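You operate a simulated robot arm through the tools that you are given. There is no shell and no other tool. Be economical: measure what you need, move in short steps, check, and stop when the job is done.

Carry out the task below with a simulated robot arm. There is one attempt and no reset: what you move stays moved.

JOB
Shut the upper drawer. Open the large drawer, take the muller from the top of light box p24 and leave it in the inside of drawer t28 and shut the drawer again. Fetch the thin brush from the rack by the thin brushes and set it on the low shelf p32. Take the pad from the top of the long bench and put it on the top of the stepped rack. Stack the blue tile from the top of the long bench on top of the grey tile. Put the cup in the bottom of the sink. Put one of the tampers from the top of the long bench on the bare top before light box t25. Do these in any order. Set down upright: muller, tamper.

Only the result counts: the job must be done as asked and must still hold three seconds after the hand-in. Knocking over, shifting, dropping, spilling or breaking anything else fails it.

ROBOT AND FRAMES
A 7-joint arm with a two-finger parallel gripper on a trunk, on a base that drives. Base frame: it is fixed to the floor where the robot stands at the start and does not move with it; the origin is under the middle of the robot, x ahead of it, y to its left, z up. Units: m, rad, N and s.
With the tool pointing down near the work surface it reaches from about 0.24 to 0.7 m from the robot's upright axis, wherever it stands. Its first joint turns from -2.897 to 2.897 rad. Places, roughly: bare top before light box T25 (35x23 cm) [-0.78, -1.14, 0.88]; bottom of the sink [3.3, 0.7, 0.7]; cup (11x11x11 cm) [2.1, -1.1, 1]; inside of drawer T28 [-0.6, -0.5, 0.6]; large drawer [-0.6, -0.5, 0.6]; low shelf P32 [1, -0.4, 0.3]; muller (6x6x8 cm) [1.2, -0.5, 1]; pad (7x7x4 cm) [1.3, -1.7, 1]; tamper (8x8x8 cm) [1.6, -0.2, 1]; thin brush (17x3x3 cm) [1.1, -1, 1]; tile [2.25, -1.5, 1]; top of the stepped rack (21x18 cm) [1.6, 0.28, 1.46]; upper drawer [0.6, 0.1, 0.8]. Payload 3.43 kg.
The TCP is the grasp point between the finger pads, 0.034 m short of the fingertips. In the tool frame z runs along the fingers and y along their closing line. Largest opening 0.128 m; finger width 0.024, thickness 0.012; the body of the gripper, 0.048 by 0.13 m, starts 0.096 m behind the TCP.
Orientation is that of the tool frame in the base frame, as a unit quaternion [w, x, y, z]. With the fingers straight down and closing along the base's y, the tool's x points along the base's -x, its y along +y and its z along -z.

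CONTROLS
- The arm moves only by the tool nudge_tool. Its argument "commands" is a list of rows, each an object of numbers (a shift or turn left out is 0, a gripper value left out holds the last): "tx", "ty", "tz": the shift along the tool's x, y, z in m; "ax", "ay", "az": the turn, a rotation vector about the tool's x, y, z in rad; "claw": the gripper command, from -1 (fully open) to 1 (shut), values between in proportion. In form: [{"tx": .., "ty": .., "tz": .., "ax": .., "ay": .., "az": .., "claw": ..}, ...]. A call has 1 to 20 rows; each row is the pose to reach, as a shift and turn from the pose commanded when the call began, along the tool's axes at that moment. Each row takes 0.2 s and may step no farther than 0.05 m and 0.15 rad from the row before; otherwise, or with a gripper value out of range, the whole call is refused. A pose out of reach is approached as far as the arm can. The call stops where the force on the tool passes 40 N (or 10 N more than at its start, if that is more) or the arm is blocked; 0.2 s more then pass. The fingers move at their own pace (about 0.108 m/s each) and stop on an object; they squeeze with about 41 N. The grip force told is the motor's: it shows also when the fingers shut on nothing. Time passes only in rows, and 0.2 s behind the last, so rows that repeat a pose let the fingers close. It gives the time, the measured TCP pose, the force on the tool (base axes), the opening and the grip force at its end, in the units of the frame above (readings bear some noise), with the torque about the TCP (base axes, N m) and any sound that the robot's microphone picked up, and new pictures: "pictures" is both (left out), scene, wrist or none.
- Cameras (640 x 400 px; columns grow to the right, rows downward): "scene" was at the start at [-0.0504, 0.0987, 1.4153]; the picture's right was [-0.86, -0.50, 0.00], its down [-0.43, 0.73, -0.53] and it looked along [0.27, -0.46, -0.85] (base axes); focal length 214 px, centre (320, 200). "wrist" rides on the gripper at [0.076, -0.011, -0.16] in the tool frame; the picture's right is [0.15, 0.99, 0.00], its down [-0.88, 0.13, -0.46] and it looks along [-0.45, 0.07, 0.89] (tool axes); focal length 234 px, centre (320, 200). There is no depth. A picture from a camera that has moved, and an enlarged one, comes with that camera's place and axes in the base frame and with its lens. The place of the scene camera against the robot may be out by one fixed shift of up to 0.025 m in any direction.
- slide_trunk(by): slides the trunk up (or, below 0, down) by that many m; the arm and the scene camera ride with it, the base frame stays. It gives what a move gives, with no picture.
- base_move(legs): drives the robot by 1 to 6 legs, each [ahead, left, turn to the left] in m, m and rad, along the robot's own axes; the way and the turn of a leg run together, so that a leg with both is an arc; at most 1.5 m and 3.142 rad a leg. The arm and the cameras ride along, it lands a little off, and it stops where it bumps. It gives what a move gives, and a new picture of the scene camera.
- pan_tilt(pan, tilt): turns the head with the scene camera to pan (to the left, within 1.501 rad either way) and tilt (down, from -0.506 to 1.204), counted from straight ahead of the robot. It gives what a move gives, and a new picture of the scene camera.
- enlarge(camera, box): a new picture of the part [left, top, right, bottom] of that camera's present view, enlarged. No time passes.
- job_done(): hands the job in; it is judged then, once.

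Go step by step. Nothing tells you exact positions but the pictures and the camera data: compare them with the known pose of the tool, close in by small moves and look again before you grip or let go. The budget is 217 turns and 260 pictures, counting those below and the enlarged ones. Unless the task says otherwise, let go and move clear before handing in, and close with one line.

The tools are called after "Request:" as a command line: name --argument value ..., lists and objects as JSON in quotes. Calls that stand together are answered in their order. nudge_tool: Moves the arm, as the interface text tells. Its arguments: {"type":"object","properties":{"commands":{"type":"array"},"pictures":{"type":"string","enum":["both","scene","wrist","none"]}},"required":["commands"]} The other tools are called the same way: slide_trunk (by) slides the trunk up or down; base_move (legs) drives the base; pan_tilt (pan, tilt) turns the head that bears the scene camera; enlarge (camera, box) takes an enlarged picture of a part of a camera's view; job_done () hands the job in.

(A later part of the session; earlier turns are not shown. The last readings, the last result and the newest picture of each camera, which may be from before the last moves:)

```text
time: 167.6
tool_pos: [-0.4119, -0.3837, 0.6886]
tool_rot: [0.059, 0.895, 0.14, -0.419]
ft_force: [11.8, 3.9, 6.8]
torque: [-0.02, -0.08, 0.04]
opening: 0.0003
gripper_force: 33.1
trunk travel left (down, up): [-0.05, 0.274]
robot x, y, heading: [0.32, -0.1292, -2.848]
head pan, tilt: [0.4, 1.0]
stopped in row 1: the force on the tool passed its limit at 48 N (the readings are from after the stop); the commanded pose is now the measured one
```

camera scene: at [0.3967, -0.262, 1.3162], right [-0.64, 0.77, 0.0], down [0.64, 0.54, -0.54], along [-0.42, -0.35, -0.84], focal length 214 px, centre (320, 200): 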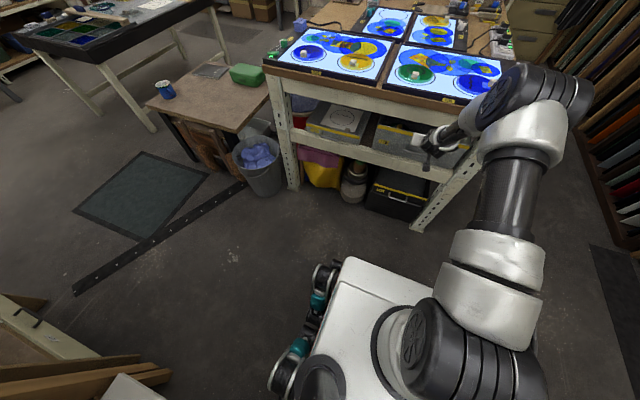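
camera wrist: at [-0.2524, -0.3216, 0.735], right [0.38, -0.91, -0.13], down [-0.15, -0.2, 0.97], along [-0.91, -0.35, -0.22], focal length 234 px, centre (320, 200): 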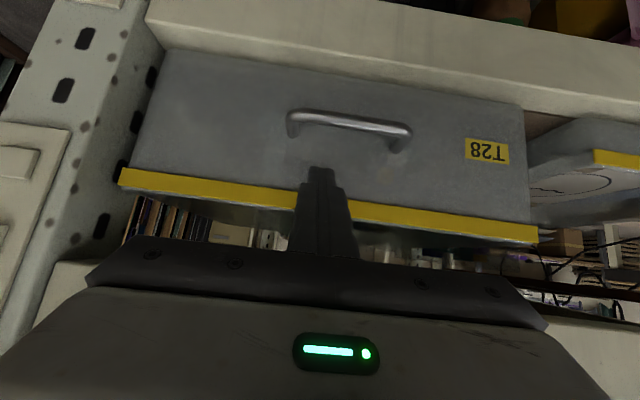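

T28 is shut. I withdraw and lift the tool.

Request:
nudge_tool --commands '[{"tx": 0.0187, "tz": -0.0235}, {"tx": 0.0436, "tz": -0.0547}, {"tx": 0.0685, "tz": -0.086}, {"tx": 0.0935, "tz": -0.1173}, {"tx": 0.0935, "tz": -0.15, "ay": 0.13}, {"tx": 0.08, "tz": -0.19, "ay": 0.26}, {"tx": 0.066, "tz": -0.23, "ay": 0.39}, {"tx": 0.05, "tz": -0.27, "ay": 0.52}, {"tx": 0.035, "tz": -0.31, "ay": 0.65}, {"tx": 0.02, "tz": -0.35, "ay": 0.78}, {"tx": 0.02, "tz": -0.36, "ay": 0.89}]' --pictures "none"

Request:
base_move --legs '[[0.15, 0, 0], [0, -0.75, 0], [-0.15, -0.2, -1.57], [0, 0, -1.57]]'

Request:
pan_tilt --pan 0 --tilt 0.6

```text
time: 170.0
tool_pos: [-0.137, -0.2997, 0.9026]
tool_rot: [-0.008, 0.989, 0.15, 0.007]
ft_force: [-0.2, 0.5, -0.3]
torque: [0.01, 0.01, 0.03]
opening: 0.0001
gripper_force: 33.6
trunk travel left (down, up): [-0.05, 0.274]
robot x, y, heading: [0.3165, -0.1245, -2.842]
head pan, tilt: [0.4, 1.0]
```

```text
time: 186.9
tool_pos: [0.6057, 0.838, 0.9021]
tool_rot: [-0.007, -0.142, 0.99, -0.009]
ft_force: [-0.6, -0.4, 0.0]
torque: [0.0, 0.01, -0.01]
opening: 0.0
gripper_force: 32.6
trunk travel left (down, up): [-0.05, 0.274]
robot x, y, heading: [0.1471, 0.6736, 0.279]
head pan, tilt: [0.4, 1.0]
cut short: leg 3
camera scene: at [0.0818, 0.8465, 1.3161], right [0.63, -0.78, 0.0], down [-0.66, -0.53, -0.54], along [0.42, 0.34, -0.84], focal length 214 px, centre (320, 200)
```

scene: 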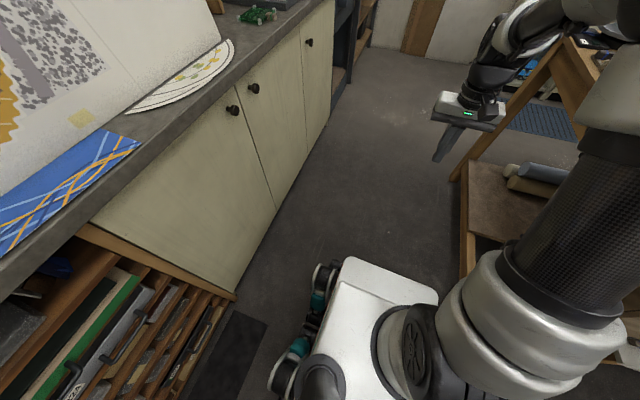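

```text
time: 187.7
tool_pos: [0.6052, 0.8385, 0.901]
tool_rot: [-0.007, -0.142, 0.99, -0.008]
ft_force: [-0.2, 0.3, -0.1]
torque: [0.0, 0.0, -0.03]
opening: 0.0
gripper_force: 33.1
trunk travel left (down, up): [-0.05, 0.274]
robot x, y, heading: [0.1446, 0.6766, 0.279]
head pan, tilt: [0.0, 0.6]
camera scene: at [0.1125, 0.8271, 1.348], right [0.28, -0.96, 0.0], down [-0.54, -0.16, -0.82], along [0.79, 0.23, -0.57], focal length 214 px, centre (320, 200)
```

scene: 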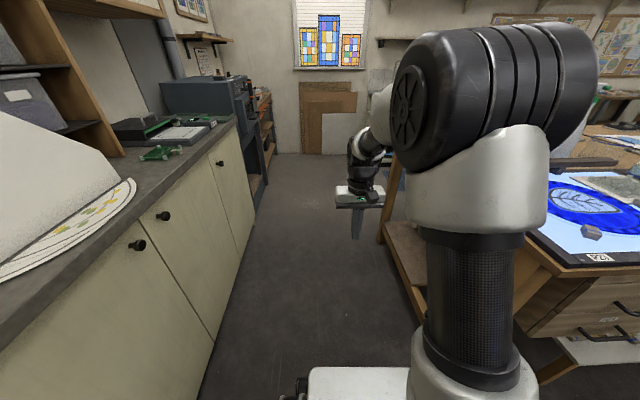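

Aisle round the bench's left end is clear, about 1.2 m wide. I drive through it.

Request:
base_move --legs '[[0.95, 0.12, 0]]'

Request:
pan_tilt --pan -0.5 --tilt 0.5

```text
time: 192.7
tool_pos: [1.4853, 1.2053, 0.9026]
tool_rot: [-0.006, -0.139, 0.99, -0.008]
ft_force: [-0.8, -0.1, -0.2]
torque: [0.03, -0.02, -0.01]
opening: 0.0
gripper_force: 32.6
trunk travel left (down, up): [-0.05, 0.274]
robot x, y, heading: [1.0298, 1.0452, 0.274]
head pan, tilt: [0.0, 0.6]
camera scene: at [0.9922, 1.1974, 1.3481], right [0.27, -0.96, 0.0], down [-0.54, -0.15, -0.83], along [0.8, 0.22, -0.56], focal length 214 px, centre (320, 200)
```

scene: 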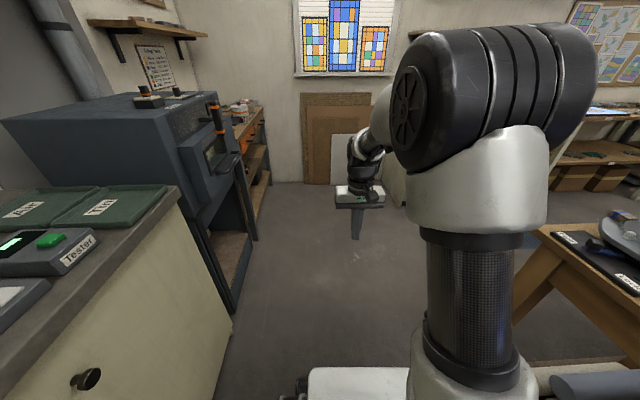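

```text
time: 193.7
tool_pos: [1.4839, 1.2053, 0.9021]
tool_rot: [-0.006, -0.139, 0.99, -0.008]
ft_force: [-0.8, 0.5, 0.4]
torque: [-0.01, 0.0, -0.02]
opening: 0.0
gripper_force: 33.0
trunk travel left (down, up): [-0.05, 0.274]
robot x, y, heading: [1.0252, 1.0465, 0.275]
head pan, tilt: [-0.499, 0.499]
camera scene: at [0.9957, 1.1533, 1.3572], right [-0.23, -0.97, 0.0], down [-0.47, 0.11, -0.88], along [0.86, -0.2, -0.48], focal length 214 px, centre (320, 200)
```

scene: 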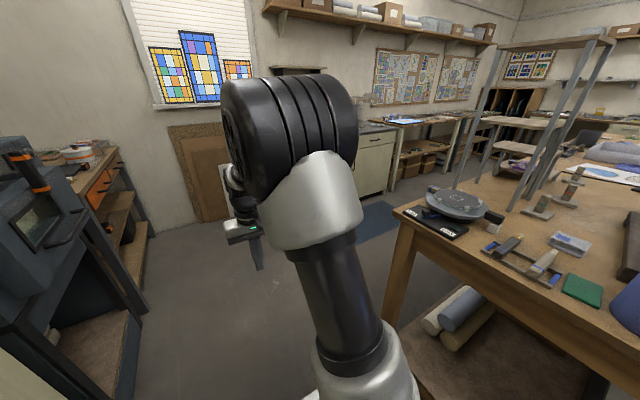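

The bench's back-left corner is near (1.58,0.72). I continue around into the back aisle and turn to run along it.

Request:
base_move --legs '[[0.65, 0, 0], [0.4, -0.3, 0], [0, 0, -1.545]]'

Request:
pan_tilt --pan 0.6 --tilt 0.6

Request:
pan_tilt --pan -0.6 --tilt 0.6

```text
time: 204.2
tool_pos: [2.2689, 0.5546, 0.9029]
tool_rot: [-0.011, 0.6, 0.8, -0.001]
ft_force: [0.2, -0.9, 0.0]
torque: [0.01, -0.01, 0.01]
opening: 0.0
gripper_force: 33.3
trunk travel left (down, up): [-0.05, 0.274]
robot x, y, heading: [2.1106, 1.0143, -1.297]
head pan, tilt: [-0.499, 0.499]
camera scene: at [2.2011, 1.0659, 1.3572], right [-0.98, 0.22, 0.0], down [0.11, 0.47, -0.88], along [-0.19, -0.86, -0.48], focal length 214 px, centre (320, 200)
```

scene: 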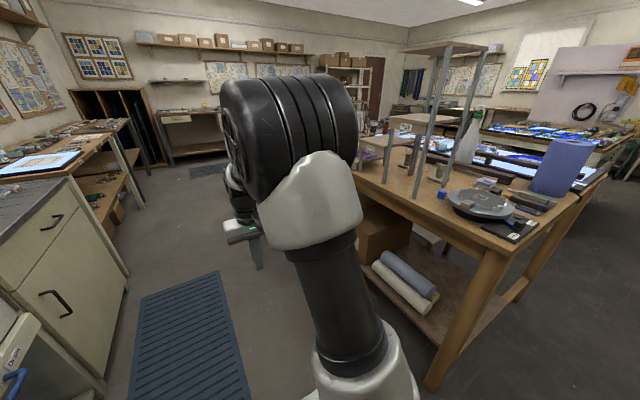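

```text
time: 205.6
tool_pos: [2.2692, 0.5533, 0.9018]
tool_rot: [-0.01, 0.601, 0.799, -0.001]
ft_force: [0.1, 1.0, -0.3]
torque: [-0.01, -0.05, 0.01]
opening: 0.0003
gripper_force: 33.2
trunk travel left (down, up): [-0.05, 0.274]
robot x, y, heading: [2.1046, 1.0106, -1.292]
head pan, tilt: [0.6, 0.6]
camera scene: at [2.2891, 1.098, 1.3481], right [-0.64, -0.77, 0.0], down [-0.43, 0.36, -0.83], along [0.63, -0.53, -0.56], focal length 214 px, centre (320, 200)
```

scene: 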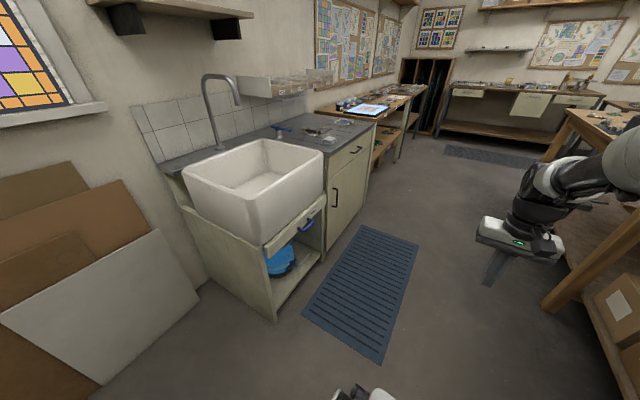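

```text
time: 207.0
tool_pos: [2.2686, 0.5524, 0.9019]
tool_rot: [-0.01, 0.601, 0.799, -0.001]
ft_force: [-0.5, 0.3, 0.3]
torque: [0.01, 0.03, 0.01]
opening: 0.0
gripper_force: 33.1
trunk travel left (down, up): [-0.05, 0.274]
robot x, y, heading: [2.1074, 1.0117, -1.292]
head pan, tilt: [-0.6, 0.6]
camera scene: at [2.1932, 1.0708, 1.3481], right [-0.95, 0.32, 0.0], down [0.18, 0.54, -0.83], along [-0.26, -0.78, -0.56], focal length 214 px, centre (320, 200)
```

scene: 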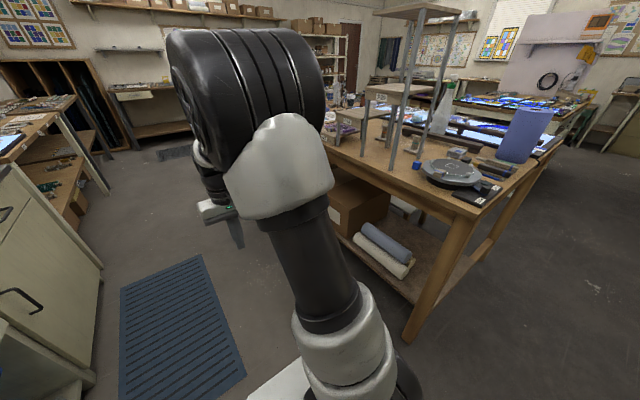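

Sink seen at about (3.4,0.66). I drive down the back aisle towards the cup.

Request:
base_move --legs '[[1.4, 0, 0]]'

Request:
pan_tilt --pan -0.3 --tilt 0.65

Request:
pan_tilt --pan -1.4 --tilt 0.65

```text
time: 213.8
tool_pos: [2.6111, -0.7809, 0.9017]
tool_rot: [-0.01, 0.612, 0.791, -0.001]
ft_force: [0.6, 0.2, 0.2]
torque: [0.04, 0.02, -0.03]
opening: 0.0
gripper_force: 32.6
trunk travel left (down, up): [-0.05, 0.274]
robot x, y, heading: [2.4624, -0.3193, -1.329]
head pan, tilt: [-0.6, 0.6]
camera scene: at [2.5498, -0.2623, 1.3481], right [-0.94, 0.35, 0.0], down [0.2, 0.53, -0.83], along [-0.29, -0.77, -0.56], focal length 214 px, centre (320, 200)
```

scene: 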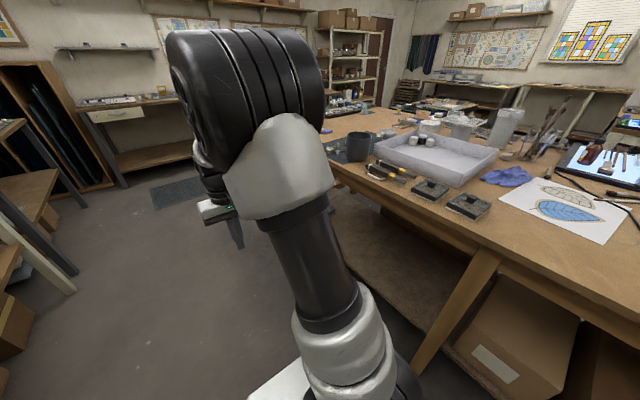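

```text
time: 214.7
tool_pos: [2.6108, -0.781, 0.9009]
tool_rot: [-0.011, 0.612, 0.791, -0.001]
ft_force: [0.2, -0.3, 0.1]
torque: [0.01, -0.01, -0.01]
opening: 0.0
gripper_force: 32.8
trunk travel left (down, up): [-0.05, 0.274]
robot x, y, heading: [2.4647, -0.3155, -1.323]
head pan, tilt: [-0.3, 0.649]
camera scene: at [2.5757, -0.2661, 1.3438], right [-1.0, 0.06, 0.0], down [0.03, 0.6, -0.8], along [-0.04, -0.8, -0.6], focal length 214 px, centre (320, 200)
```

scene: 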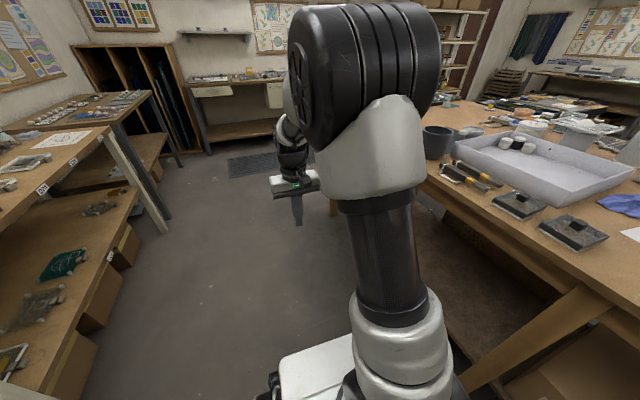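

```text
time: 216.0
tool_pos: [2.61, -0.7815, 0.9021]
tool_rot: [-0.01, 0.612, 0.791, 0.0]
ft_force: [0.2, -0.1, -0.9]
torque: [0.01, -0.01, 0.01]
opening: 0.0
gripper_force: 33.1
trunk travel left (down, up): [-0.05, 0.274]
robot x, y, heading: [2.4633, -0.3184, -1.329]
head pan, tilt: [-1.4, 0.649]
camera scene: at [2.5012, -0.2146, 1.3438], right [-0.41, 0.91, 0.0], down [0.55, 0.25, -0.8], along [-0.73, -0.32, -0.6], focal length 214 px, centre (320, 200)
```

scene: 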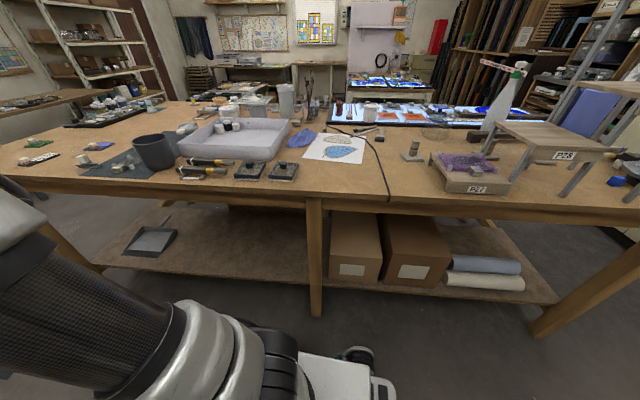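

Request:
enlarge --camera "scene" --box '[0, 90, 240, 240]'

Request:
enlarge --camera "scene" --box '[320, 60, 560, 210]'

```text
2.67 times, centred on (120, 165) of scene
camera zoom: at [2.5012, -0.2146, 1.3438], right [-0.41, 0.91, 0.0], down [0.55, 0.25, -0.8], along [-0.73, -0.32, -0.6], focal length 572 px, centre (853, 293)
```

zoom: 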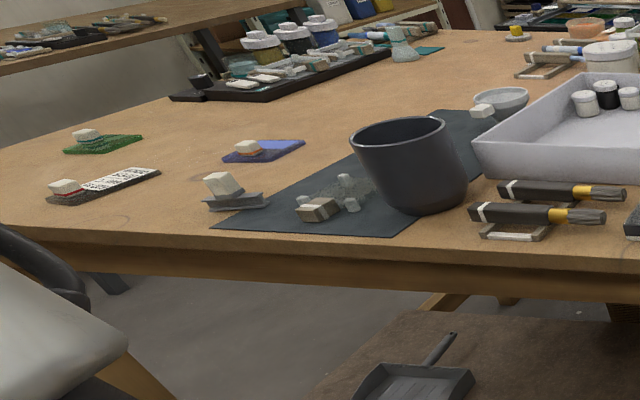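

```text
2.67 times, centred on (440, 135) of scene
camera zoom: at [2.5012, -0.2146, 1.3438], right [-0.41, 0.91, 0.0], down [0.55, 0.25, -0.8], along [-0.73, -0.32, -0.6], focal length 572 px, centre (0, 373)
```

zoom: 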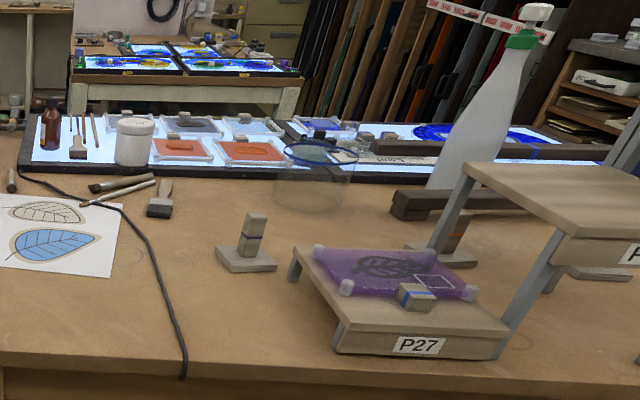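

The dark pot-like cup is at about (2.06,-1.10), with the knobbed tiles beyond. I raise the trunk and move up next to the cup.

Request:
slide_trunk --by 0.15

Request:
base_move --legs '[[0.62, -0.06, 0.06]]'

Request:
pan_tilt --pan -1.4 --tilt 0.9

```text
time: 217.7
tool_pos: [2.6096, -0.7804, 1.052]
tool_rot: [-0.01, 0.612, 0.791, -0.001]
ft_force: [-0.6, -0.2, -0.9]
torque: [0.01, 0.01, 0.03]
opening: 0.0001
gripper_force: 33.0
trunk travel left (down, up): [-0.2, 0.124]
robot x, y, heading: [2.4632, -0.3222, -1.324]
head pan, tilt: [-1.4, 0.649]
```

```text
time: 221.2
tool_pos: [2.7568, -1.3736, 1.0524]
tool_rot: [-0.011, 0.583, 0.812, -0.001]
ft_force: [-0.6, 0.8, -0.9]
torque: [0.01, -0.02, 0.04]
opening: 0.0
gripper_force: 33.4
trunk travel left (down, up): [-0.2, 0.124]
robot x, y, heading: [2.5782, -0.9229, -1.254]
head pan, tilt: [-1.4, 0.649]
camera scene: at [2.6072, -0.817, 1.4938], right [-0.47, 0.88, 0.0], down [0.53, 0.28, -0.8], along [-0.7, -0.37, -0.6], focal length 214 px, centre (320, 200)
```

scene: 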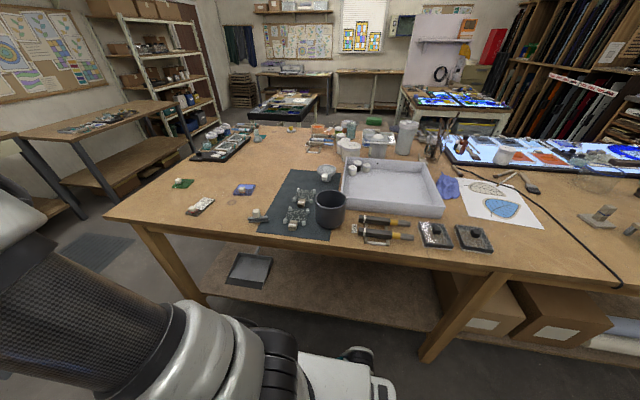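

```text
time: 222.0
tool_pos: [2.7559, -1.374, 1.0521]
tool_rot: [-0.01, 0.584, 0.812, -0.001]
ft_force: [0.1, -0.4, 0.5]
torque: [0.01, -0.02, -0.01]
opening: 0.0001
gripper_force: 32.8
trunk travel left (down, up): [-0.2, 0.124]
robot x, y, heading: [2.5772, -0.9208, -1.251]
head pan, tilt: [-1.4, 0.901]
camera scene: at [2.6172, -0.8117, 1.4733], right [-0.47, 0.88, 0.0], down [0.69, 0.37, -0.62], along [-0.55, -0.29, -0.78], focal length 214 px, centre (320, 200)
```

scene: 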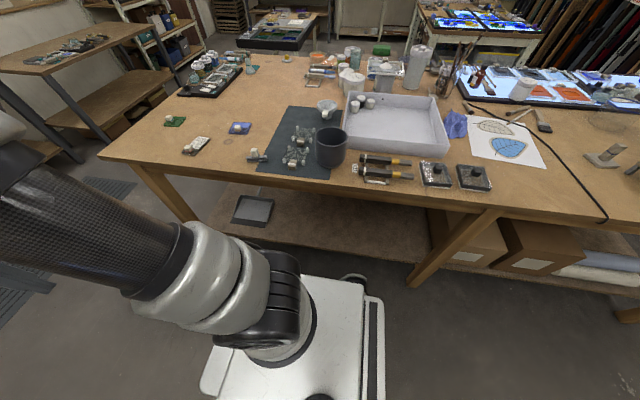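

Request:
enlarge --camera "scene" --box '[150, 90, 310, 190]'

Request:
enlarge --camera "scene" --box '[250, 90, 410, 190]'

```text
4.00 times, centred on (230, 140) of scene
camera zoom: at [2.6172, -0.8117, 1.4733], right [-0.47, 0.88, 0.0], down [0.69, 0.37, -0.62], along [-0.55, -0.29, -0.78], focal length 858 px, centre (680, 440)
```

zoom: 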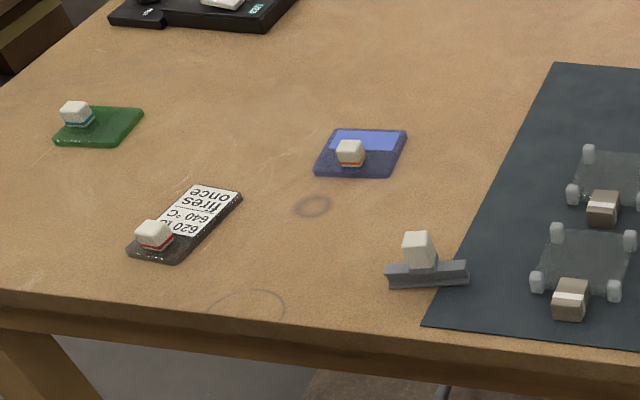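

```text
4.00 times, centred on (330, 140) of scene
camera zoom: at [2.6172, -0.8117, 1.4733], right [-0.47, 0.88, 0.0], down [0.69, 0.37, -0.62], along [-0.55, -0.29, -0.78], focal length 858 px, centre (280, 440)
```

zoom: 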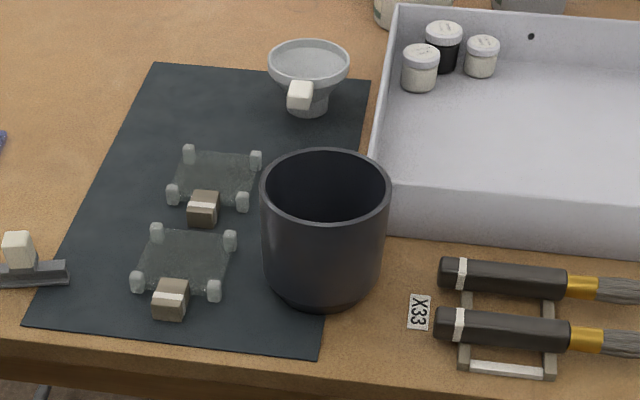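

Blue tile is at about (2.07,-1.48), the dark grey labelled tile at (2.24,-1.55), and the cup at (2.07,-1.06). I swing the arm over the cup first, gripper fully open.

Request:
nudge_tool --commands '[{"tz": -0.05, "claw": -1}, {"tz": -0.1}, {"tz": -0.15}, {"tx": 0.0306, "ty": -0.0323, "tz": -0.15, "az": 0.0962}, {"tx": 0.0612, "ty": -0.0646, "tz": -0.15, "az": 0.1924}, {"tx": 0.0918, "ty": -0.0969, "tz": -0.15, "az": 0.2886}, {"tx": 0.1224, "ty": -0.1292, "tz": -0.15, "az": 0.3848}, {"tx": 0.1529, "ty": -0.1615, "tz": -0.15, "az": 0.481}, {"tx": 0.1835, "ty": -0.1938, "tz": -0.15, "az": 0.5772}, {"tx": 0.2141, "ty": -0.2261, "tz": -0.15, "az": 0.6734}, {"tx": 0.2447, "ty": -0.2584, "tz": -0.15, "az": 0.7696}, {"tx": 0.2753, "ty": -0.2906, "tz": -0.15, "az": 0.8658}, {"tx": 0.3059, "ty": -0.3229, "tz": -0.15, "az": 0.962}, {"tx": 0.3365, "ty": -0.3552, "tz": -0.15, "az": 1.0582}, {"tx": 0.3671, "ty": -0.3875, "tz": -0.15, "az": 1.1544}, {"tx": 0.3976, "ty": -0.4198, "tz": -0.15, "az": 1.2506}, {"tx": 0.4282, "ty": -0.4521, "tz": -0.15, "az": 1.3468}, {"tx": 0.4588, "ty": -0.4844, "tz": -0.15, "az": 1.443}, {"tx": 0.4894, "ty": -0.5167, "tz": -0.15, "az": 1.5392}, {"tx": 0.52, "ty": -0.549, "tz": -0.15, "az": 1.636}]'

```text
time: 226.2
tool_pos: [2.073, -1.0594, 1.2163]
tool_rot: [-0.006, 0.992, 0.129, -0.008]
ft_force: [-0.6, 0.5, -0.3]
torque: [0.01, 0.07, 0.0]
opening: 0.128
gripper_force: 0.0
trunk travel left (down, up): [-0.2, 0.124]
robot x, y, heading: [2.5708, -0.9223, -1.253]
head pan, tilt: [-1.4, 0.901]
camera scene: at [2.6171, -0.8116, 1.4733], right [-0.47, 0.88, 0.0], down [0.69, 0.37, -0.62], along [-0.55, -0.29, -0.78], focal length 214 px, centre (320, 200)
camera wrist: at [2.1446, -1.0306, 1.3746], right [0.39, -0.92, -0.02], down [-0.81, -0.36, 0.47], along [-0.43, -0.17, -0.88], focal length 234 px, centre (320, 200)
```

scene: 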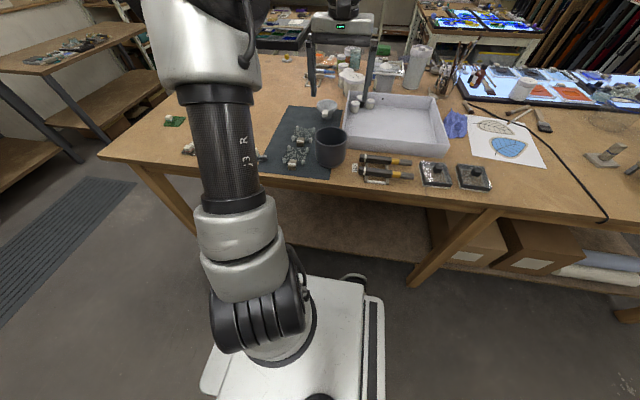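
wrist: 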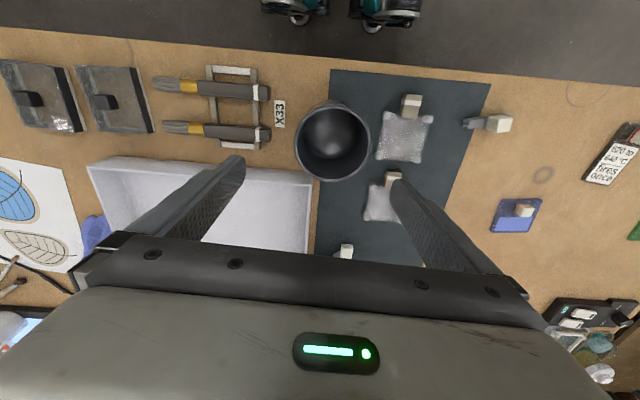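

The cup is under the gripper; I correct 1.4 cm sideways and descend partway.

Request:
nudge_tool --commands '[{"tx": 0.0025, "ty": 0.014, "tz": 0.03}, {"tx": 0.0025, "ty": 0.014, "tz": 0.07}, {"tx": 0.0025, "ty": 0.014, "tz": 0.1}]'

Request:
enlarge --camera "scene" --box '[270, 60, 430, 160]'

```text
time: 227.0
tool_pos: [2.0768, -1.0703, 1.1145]
tool_rot: [-0.006, 0.992, 0.129, -0.008]
ft_force: [0.3, -1.0, -0.2]
torque: [0.0, 0.0, 0.02]
opening: 0.1279
gripper_force: 0.1
trunk travel left (down, up): [-0.2, 0.124]
robot x, y, heading: [2.5724, -0.9244, -1.255]
head pan, tilt: [-1.4, 0.901]
camera scene: at [2.6172, -0.8117, 1.4733], right [-0.47, 0.88, 0.0], down [0.69, 0.37, -0.62], along [-0.55, -0.29, -0.78], focal length 214 px, centre (320, 200)
camera wrist: at [2.1483, -1.0414, 1.273], right [0.4, -0.92, -0.02], down [-0.81, -0.36, 0.47], along [-0.43, -0.17, -0.88], focal length 234 px, centre (320, 200)
```

scene: 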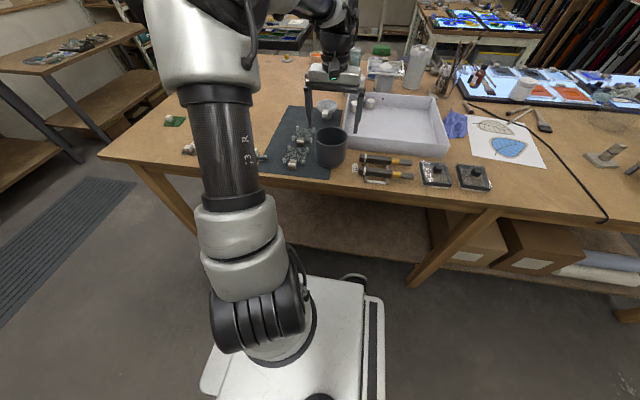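
wrist: 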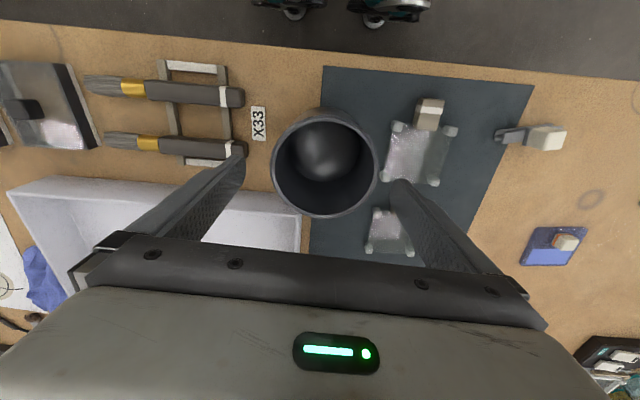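

```text
4.00 times, centred on (350, 110) of scene
camera zoom: at [2.6172, -0.8117, 1.4733], right [-0.47, 0.88, 0.0], down [0.69, 0.37, -0.62], along [-0.55, -0.29, -0.78], focal length 858 px, centre (200, 560)
```

zoom: 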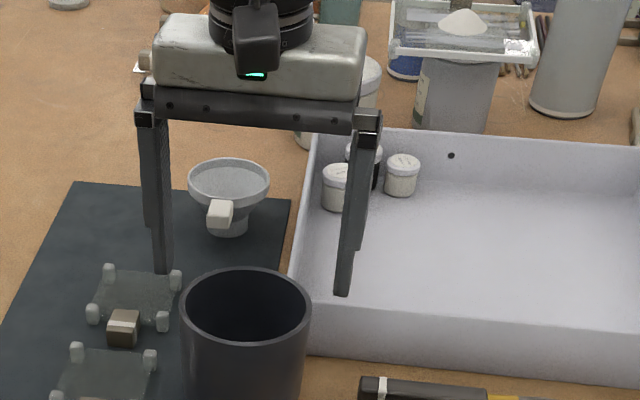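

Rim z≈1.05 and centre (2.077,-1.073). I descend to z 1.03 and close.

Request:
nudge_tool --commands '[{"ty": 0.003, "tz": 0.03}, {"ty": 0.003, "tz": 0.06}, {"ty": 0.003, "tz": 0.086}, {"ty": 0.003, "tz": 0.086, "claw": -0.6}, {"ty": 0.003, "tz": 0.086, "claw": 0}, {"ty": 0.003, "tz": 0.086, "claw": 0.5}, {"ty": 0.003, "tz": 0.086, "claw": 0.5}]'

```text
time: 228.6
tool_pos: [2.0737, -1.0721, 1.0286]
tool_rot: [-0.007, 0.992, 0.13, -0.007]
ft_force: [0.4, -0.2, 0.0]
torque: [-0.02, 0.01, 0.0]
opening: 0.1053
gripper_force: 40.9
trunk travel left (down, up): [-0.2, 0.124]
robot x, y, heading: [2.5778, -0.9236, -1.253]
head pan, tilt: [-1.4, 0.901]
camera scene: at [2.617, -0.8117, 1.4733], right [-0.47, 0.88, 0.0], down [0.69, 0.37, -0.62], along [-0.55, -0.29, -0.78], focal length 214 px, centre (320, 200)
camera wrist: at [2.1455, -1.0436, 1.1874], right [0.4, -0.92, -0.02], down [-0.81, -0.36, 0.47], along [-0.43, -0.17, -0.88], focal length 234 px, centre (320, 200)
```

scene: 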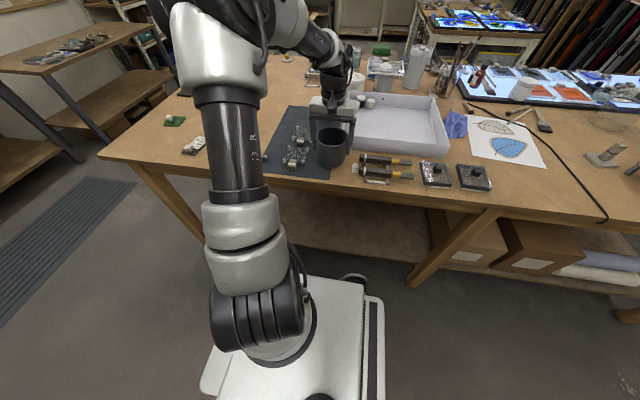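
wrist: 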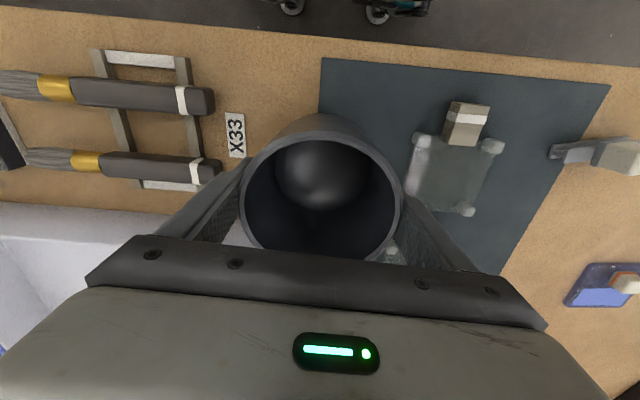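

Cup gripped. I lift it and swing the arm to the front.

Request:
nudge_tool --commands '[{"tz": -0.03}, {"tz": -0.075}, {"tz": -0.12}, {"tz": -0.165}, {"tx": 0.0344, "ty": 0.0272, "tz": -0.17, "az": -0.098}, {"tx": 0.0689, "ty": 0.0544, "tz": -0.17, "az": -0.196}, {"tx": 0.1033, "ty": 0.0816, "tz": -0.17, "az": -0.294}, {"tx": 0.1378, "ty": 0.1089, "tz": -0.17, "az": -0.392}, {"tx": 0.1722, "ty": 0.1361, "tz": -0.17, "az": -0.49}, {"tx": 0.2066, "ty": 0.1633, "tz": -0.17, "az": -0.588}, {"tx": 0.2411, "ty": 0.1905, "tz": -0.17, "az": -0.686}, {"tx": 0.2755, "ty": 0.2177, "tz": -0.17, "az": -0.784}, {"tx": 0.31, "ty": 0.2449, "tz": -0.17, "az": -0.882}, {"tx": 0.3444, "ty": 0.2721, "tz": -0.17, "az": -0.98}, {"tx": 0.3788, "ty": 0.2993, "tz": -0.17, "az": -1.078}, {"tx": 0.4133, "ty": 0.3266, "tz": -0.17, "az": -1.176}, {"tx": 0.4477, "ty": 0.3538, "tz": -0.17, "az": -1.274}, {"tx": 0.4821, "ty": 0.381, "tz": -0.17, "az": -1.372}, {"tx": 0.5166, "ty": 0.4082, "tz": -0.17, "az": -1.47}, {"tx": 0.551, "ty": 0.4354, "tz": -0.17, "az": -1.57}]' --pictures "wrist"

Request:
base_move --legs '[[-1.4, 0.05, 0], [-0.15, 0.08, 0]]'

Request:
pan_tilt --pan 1.4 --tilt 0.8

```text
time: 232.8
tool_pos: [2.7252, -1.3537, 1.1831]
tool_rot: [-0.009, 0.611, 0.792, -0.002]
ft_force: [0.3, 1.0, -3.8]
torque: [0.02, 0.01, -0.02]
opening: 0.105
gripper_force: 40.8
trunk travel left (down, up): [-0.2, 0.124]
robot x, y, heading: [2.5756, -0.9224, -1.252]
head pan, tilt: [-1.4, 0.901]
camera wrist: at [2.6963, -1.2848, 1.344], right [0.92, 0.4, -0.01], down [0.36, -0.82, 0.44], along [0.17, -0.41, -0.9], focal length 234 px, centre (320, 200)
```

wrist: 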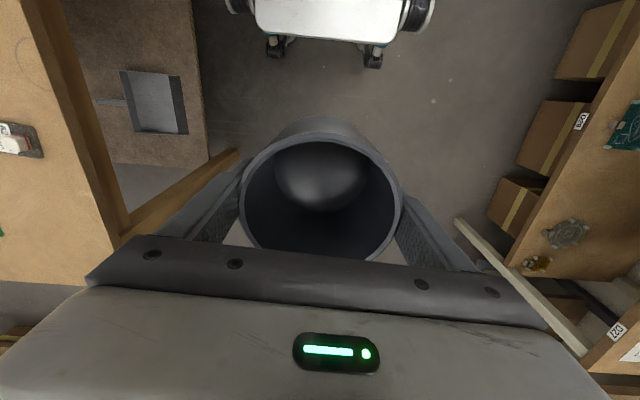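

```text
time: 241.1
tool_pos: [2.3611, 0.2195, 1.1843]
tool_rot: [-0.01, 0.629, 0.777, -0.001]
ft_force: [-0.1, 0.2, -3.3]
torque: [0.02, -0.04, -0.04]
opening: 0.105
gripper_force: 41.2
trunk travel left (down, up): [-0.2, 0.124]
robot x, y, heading: [2.2358, 0.657, -1.303]
head pan, tilt: [-1.4, 0.901]
camera scene: at [2.2804, 0.7662, 1.4733], right [-0.43, 0.9, 0.0], down [0.71, 0.33, -0.62], along [-0.56, -0.26, -0.78], focal length 214 px, centre (320, 200)
```

scene: 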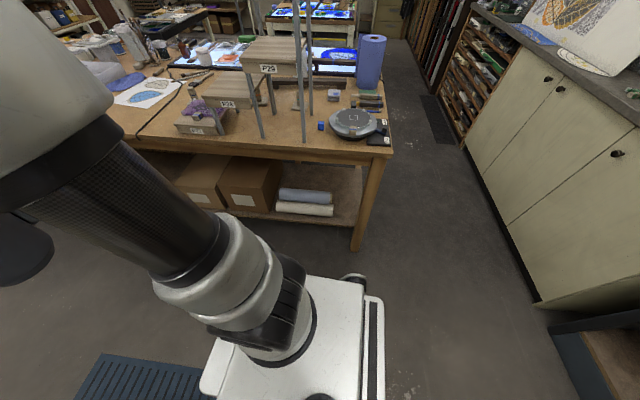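

```text
time: 243.6
tool_pos: [2.3606, 0.2198, 1.1836]
tool_rot: [-0.01, 0.63, 0.777, -0.001]
ft_force: [0.3, -0.2, -3.0]
torque: [-0.03, 0.0, -0.01]
opening: 0.1048
gripper_force: 41.1
trunk travel left (down, up): [-0.2, 0.124]
robot x, y, heading: [2.2293, 0.6579, -1.305]
head pan, tilt: [1.4, 0.799]
camera scene: at [2.4289, 0.8061, 1.4812], right [0.1, -1.0, 0.0], down [-0.71, -0.07, -0.7], along [0.69, 0.07, -0.72], focal length 214 px, centre (320, 200)
```

scene: 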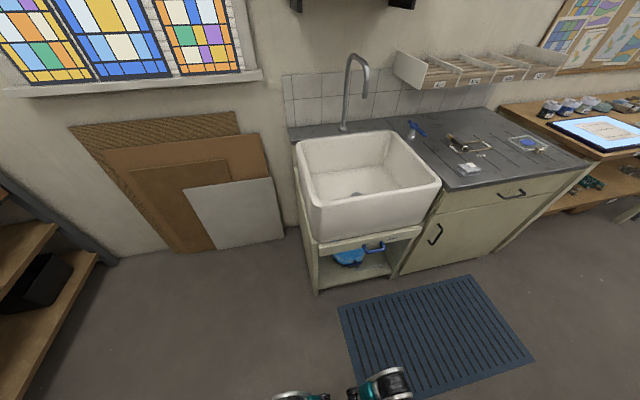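

Sink drain at about (3.245,0.72). I sidle up to it with the sink on my left.

Request:
base_move --legs '[[0.29, 0.42, 0]]'

Request:
pan_tilt --pan 1.4 --tilt 1.0

```text
time: 248.1
tool_pos: [2.8441, 0.0444, 1.1834]
tool_rot: [-0.01, 0.63, 0.776, -0.001]
ft_force: [0.5, 0.1, -2.8]
torque: [0.01, -0.01, -0.03]
opening: 0.1048
gripper_force: 40.9
trunk travel left (down, up): [-0.2, 0.124]
robot x, y, heading: [2.7158, 0.4796, -1.297]
head pan, tilt: [1.4, 0.799]
camera scene: at [2.9121, 0.6312, 1.4812], right [0.1, -1.0, 0.0], down [-0.71, -0.07, -0.7], along [0.69, 0.07, -0.72], focal length 214 px, centre (320, 200)
```

scene: 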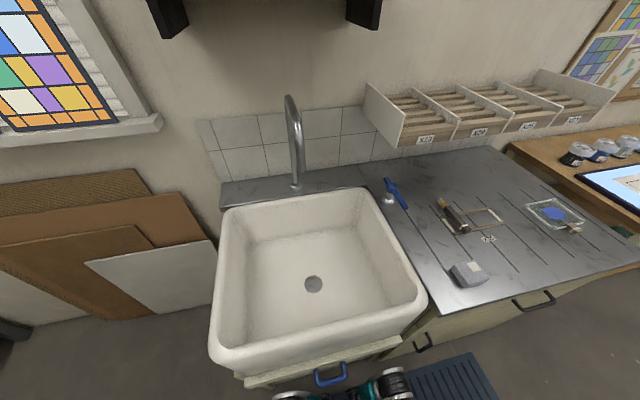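

```text
time: 248.9
tool_pos: [2.8445, 0.0451, 1.1839]
tool_rot: [-0.01, 0.63, 0.777, -0.001]
ft_force: [0.6, -0.1, -3.8]
torque: [-0.02, -0.04, -0.04]
opening: 0.1048
gripper_force: 41.0
trunk travel left (down, up): [-0.2, 0.124]
robot x, y, heading: [2.7154, 0.4796, -1.303]
head pan, tilt: [1.4, 1.0]
camera scene: at [2.9011, 0.6301, 1.4661], right [0.1, -1.0, 0.0], down [-0.84, -0.08, -0.54], along [0.54, 0.05, -0.84], focal length 214 px, centre (320, 200)
```

scene: 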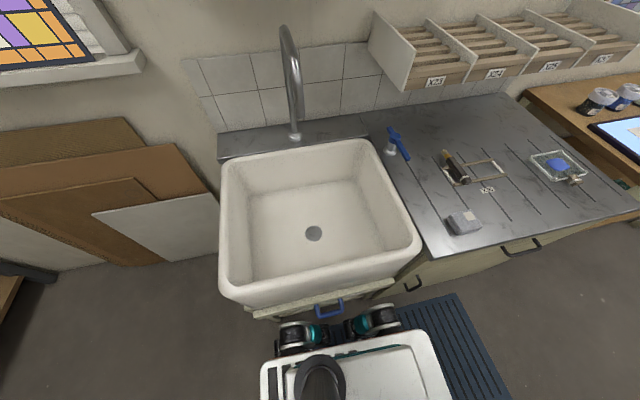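

I swing the cup over the sink.

Request:
nudge_tool --commands '[{"tx": 0.0305, "ty": 0.0326, "az": -0.102}, {"tx": 0.061, "ty": 0.0652, "az": -0.204}, {"tx": 0.0915, "ty": 0.0979, "az": -0.306}, {"tx": 0.122, "ty": 0.1305, "az": -0.408}, {"tx": 0.1525, "ty": 0.1631, "az": -0.51}, {"tx": 0.183, "ty": 0.1957, "az": -0.612}, {"tx": 0.2135, "ty": 0.2284, "az": -0.714}, {"tx": 0.244, "ty": 0.261, "az": -0.816}, {"tx": 0.2745, "ty": 0.2936, "az": -0.918}, {"tx": 0.305, "ty": 0.3262, "az": -1.02}, {"tx": 0.3355, "ty": 0.3589, "az": -1.122}, {"tx": 0.366, "ty": 0.3915, "az": -1.224}, {"tx": 0.3965, "ty": 0.4241, "az": -1.326}, {"tx": 0.427, "ty": 0.4567, "az": -1.428}, {"tx": 0.4575, "ty": 0.4894, "az": -1.53}, {"tx": 0.488, "ty": 0.522, "az": -1.632}]'

```text
time: 252.3
tool_pos: [3.2522, 0.6309, 1.1817]
tool_rot: [-0.007, -0.135, 0.991, 0.006]
ft_force: [0.4, 0.1, -3.2]
torque: [-0.01, -0.03, 0.01]
opening: 0.1045
gripper_force: 41.4
trunk travel left (down, up): [-0.2, 0.124]
robot x, y, heading: [2.714, 0.4837, -1.303]
head pan, tilt: [1.4, 1.0]
camera scene: at [2.9013, 0.6306, 1.466], right [0.1, -1.0, 0.0], down [-0.84, -0.08, -0.54], along [0.54, 0.05, -0.84], focal length 214 px, centre (320, 200)
camera wrist: at [3.1834, 0.5999, 1.3413], right [-0.41, 0.91, 0.02], down [0.82, 0.36, 0.44], along [0.4, 0.19, -0.9], focal length 234 px, centre (320, 200)
```

scene: 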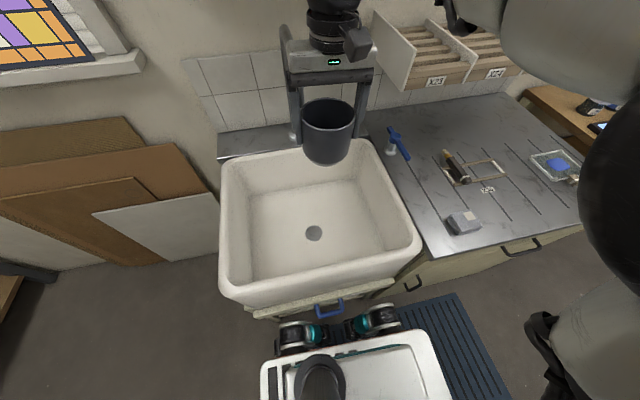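
wrist: 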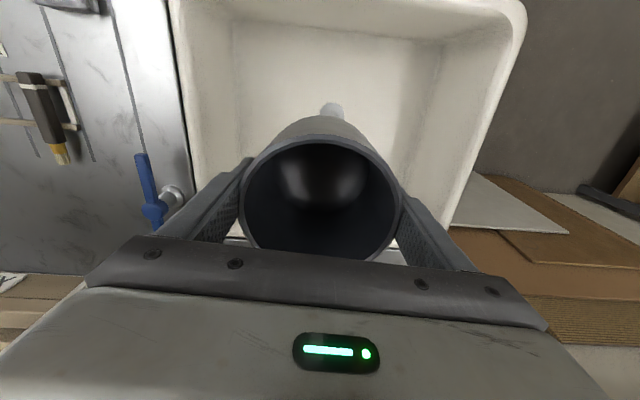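

I shift slightly off the drain and lower the cup.

Request:
nudge_tool --commands '[{"tx": -0.006, "ty": -0.02, "tz": 0.03}, {"tx": -0.0126, "ty": -0.041, "tz": 0.06}, {"tx": -0.0126, "ty": -0.041, "tz": 0.105}, {"tx": -0.0126, "ty": -0.041, "tz": 0.15}, {"tx": -0.0126, "ty": -0.041, "tz": 0.195}, {"tx": -0.0126, "ty": -0.041, "tz": 0.24}, {"tx": -0.0126, "ty": -0.041, "tz": 0.285}, {"tx": -0.0126, "ty": -0.041, "tz": 0.33}]'

```text
time: 254.1
tool_pos: [3.2719, 0.5974, 0.8527]
tool_rot: [-0.007, -0.135, 0.991, 0.007]
ft_force: [0.2, 0.9, -4.1]
torque: [-0.01, 0.0, -0.02]
opening: 0.1047
gripper_force: 41.2
trunk travel left (down, up): [-0.2, 0.124]
robot x, y, heading: [2.7151, 0.4825, -1.304]
head pan, tilt: [1.4, 1.0]
camera scene: at [2.9012, 0.6305, 1.4661], right [0.1, -1.0, 0.0], down [-0.84, -0.08, -0.54], along [0.54, 0.05, -0.84], focal length 214 px, centre (320, 200)
camera wrist: at [3.2034, 0.5645, 1.0132], right [-0.4, 0.91, 0.02], down [0.82, 0.35, 0.45], along [0.4, 0.19, -0.89], focal length 234 px, centre (320, 200)
```

scene: 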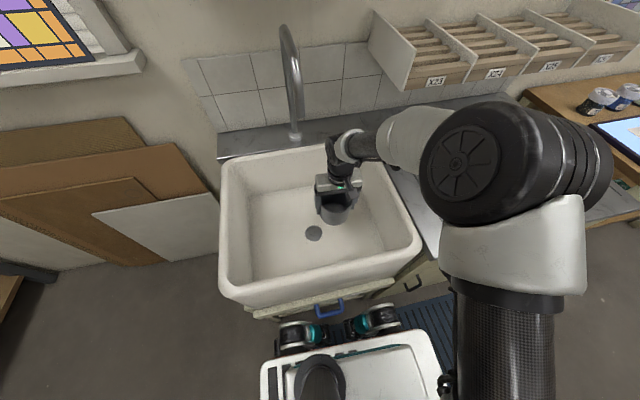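
wrist: 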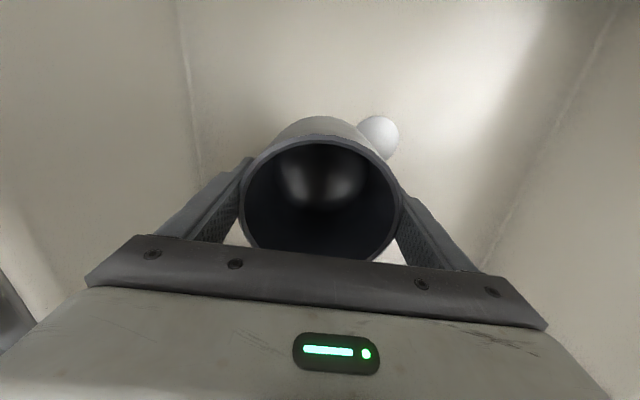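

Request:
nudge_tool --commands '[{"tz": 0.02}, {"tz": 0.035}, {"tz": 0.043}, {"tz": 0.051}, {"tz": 0.059}, {"tz": 0.067}, {"tz": 0.075}, {"tz": 0.083}, {"tz": 0.091}, {"tz": 0.099}, {"tz": 0.107}, {"tz": 0.115}]' --pictures "none"

```text
time: 256.7
tool_pos: [3.2687, 0.601, 0.739]
tool_rot: [-0.003, -0.135, 0.991, 0.007]
ft_force: [2.0, 9.7, 30.9]
torque: [-0.46, 0.15, 0.01]
opening: 0.1045
gripper_force: 40.8
trunk travel left (down, up): [-0.2, 0.124]
robot x, y, heading: [2.7164, 0.4806, -1.303]
head pan, tilt: [1.4, 1.0]
```

Request:
enlarge --camera "scene" --box '[210, 120, 450, 270]'

Request:
nudge_tool --commands '[{"tz": -0.001}]' --pictures "wrist"

```text
2.67 times, centred on (330, 195) of scene
camera zoom: at [2.8991, 0.6308, 1.4666], right [0.1, -1.0, 0.0], down [-0.84, -0.08, -0.54], along [0.54, 0.05, -0.84], focal length 572 px, centre (293, 213)
```

zoom: 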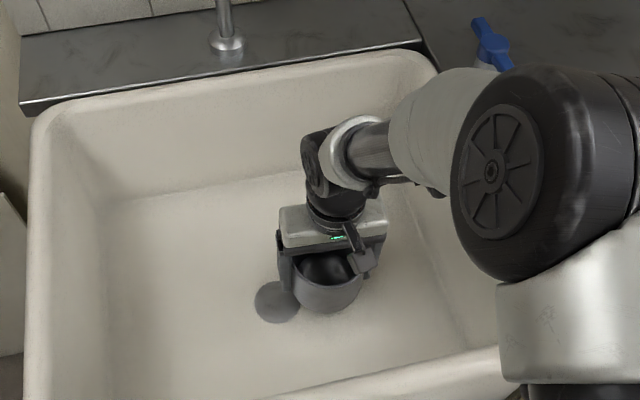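

```text
time: 257.1
tool_pos: [3.2689, 0.6, 0.7392]
tool_rot: [-0.004, -0.135, 0.991, 0.008]
ft_force: [3.4, 12.1, 26.4]
torque: [-0.21, -0.71, 0.32]
opening: 0.1049
gripper_force: 40.5
trunk travel left (down, up): [-0.2, 0.124]
robot x, y, heading: [2.7176, 0.4799, -1.302]
head pan, tilt: [1.4, 1.0]
camera wrist: at [3.1991, 0.5675, 0.8993], right [-0.41, 0.91, 0.02], down [0.82, 0.36, 0.45], along [0.41, 0.2, -0.89], focal length 234 px, centre (320, 200)
```

wrist: 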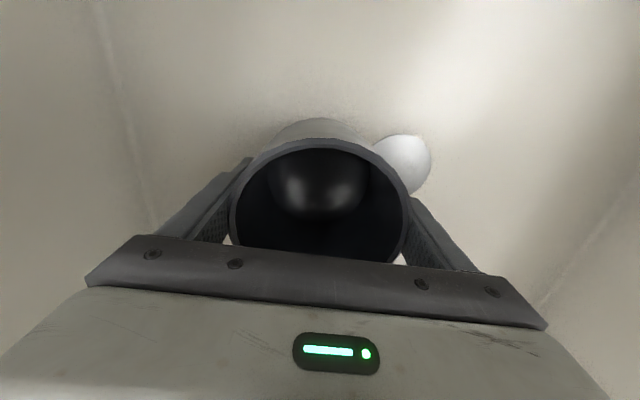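

The cup is on the sink floor. I relieve and open, then rise.

Request:
nudge_tool --commands '[{"tz": -0.006}, {"tz": -0.008, "claw": -0.7}, {"tz": -0.008, "claw": -0.95}, {"tz": -0.008, "claw": -0.95}, {"tz": -0.04, "claw": -0.95}, {"tz": -0.08}, {"tz": -0.12}, {"tz": -0.165}, {"tz": -0.21}, {"tz": -0.255}, {"tz": -0.3}, {"tz": -0.345}, {"tz": -0.39}, {"tz": -0.435}]'

```text
time: 260.1
tool_pos: [3.2765, 0.5933, 1.175]
tool_rot: [-0.007, -0.135, 0.991, 0.007]
ft_force: [0.4, 0.1, -0.7]
torque: [0.01, 0.02, -0.02]
opening: 0.1247
gripper_force: 0.2
trunk travel left (down, up): [-0.2, 0.124]
robot x, y, heading: [2.7153, 0.4807, -1.301]
head pan, tilt: [1.4, 1.0]
camera scene: at [2.901, 0.6304, 1.466], right [0.1, -1.0, 0.0], down [-0.84, -0.08, -0.54], along [0.54, 0.05, -0.84], focal length 214 px, centre (320, 200)
camera wrist: at [3.2073, 0.5605, 1.3339], right [-0.4, 0.91, 0.02], down [0.82, 0.36, 0.45], along [0.4, 0.19, -0.9], focal length 234 px, centre (320, 200)
```

scene: 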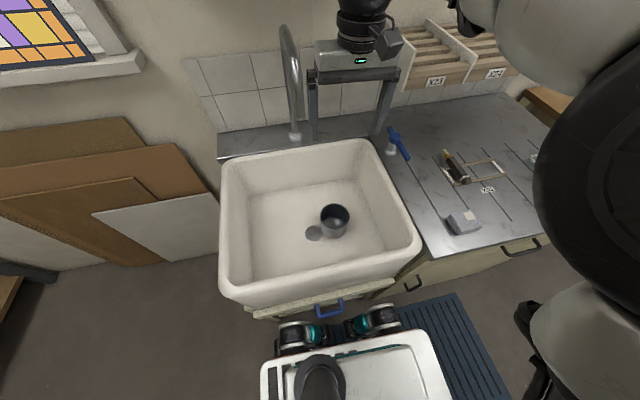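
wrist: 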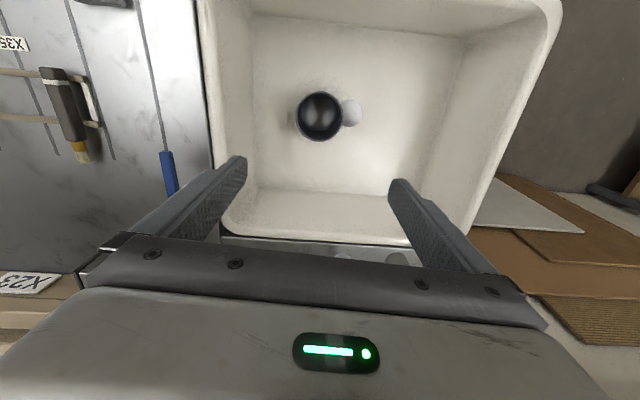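

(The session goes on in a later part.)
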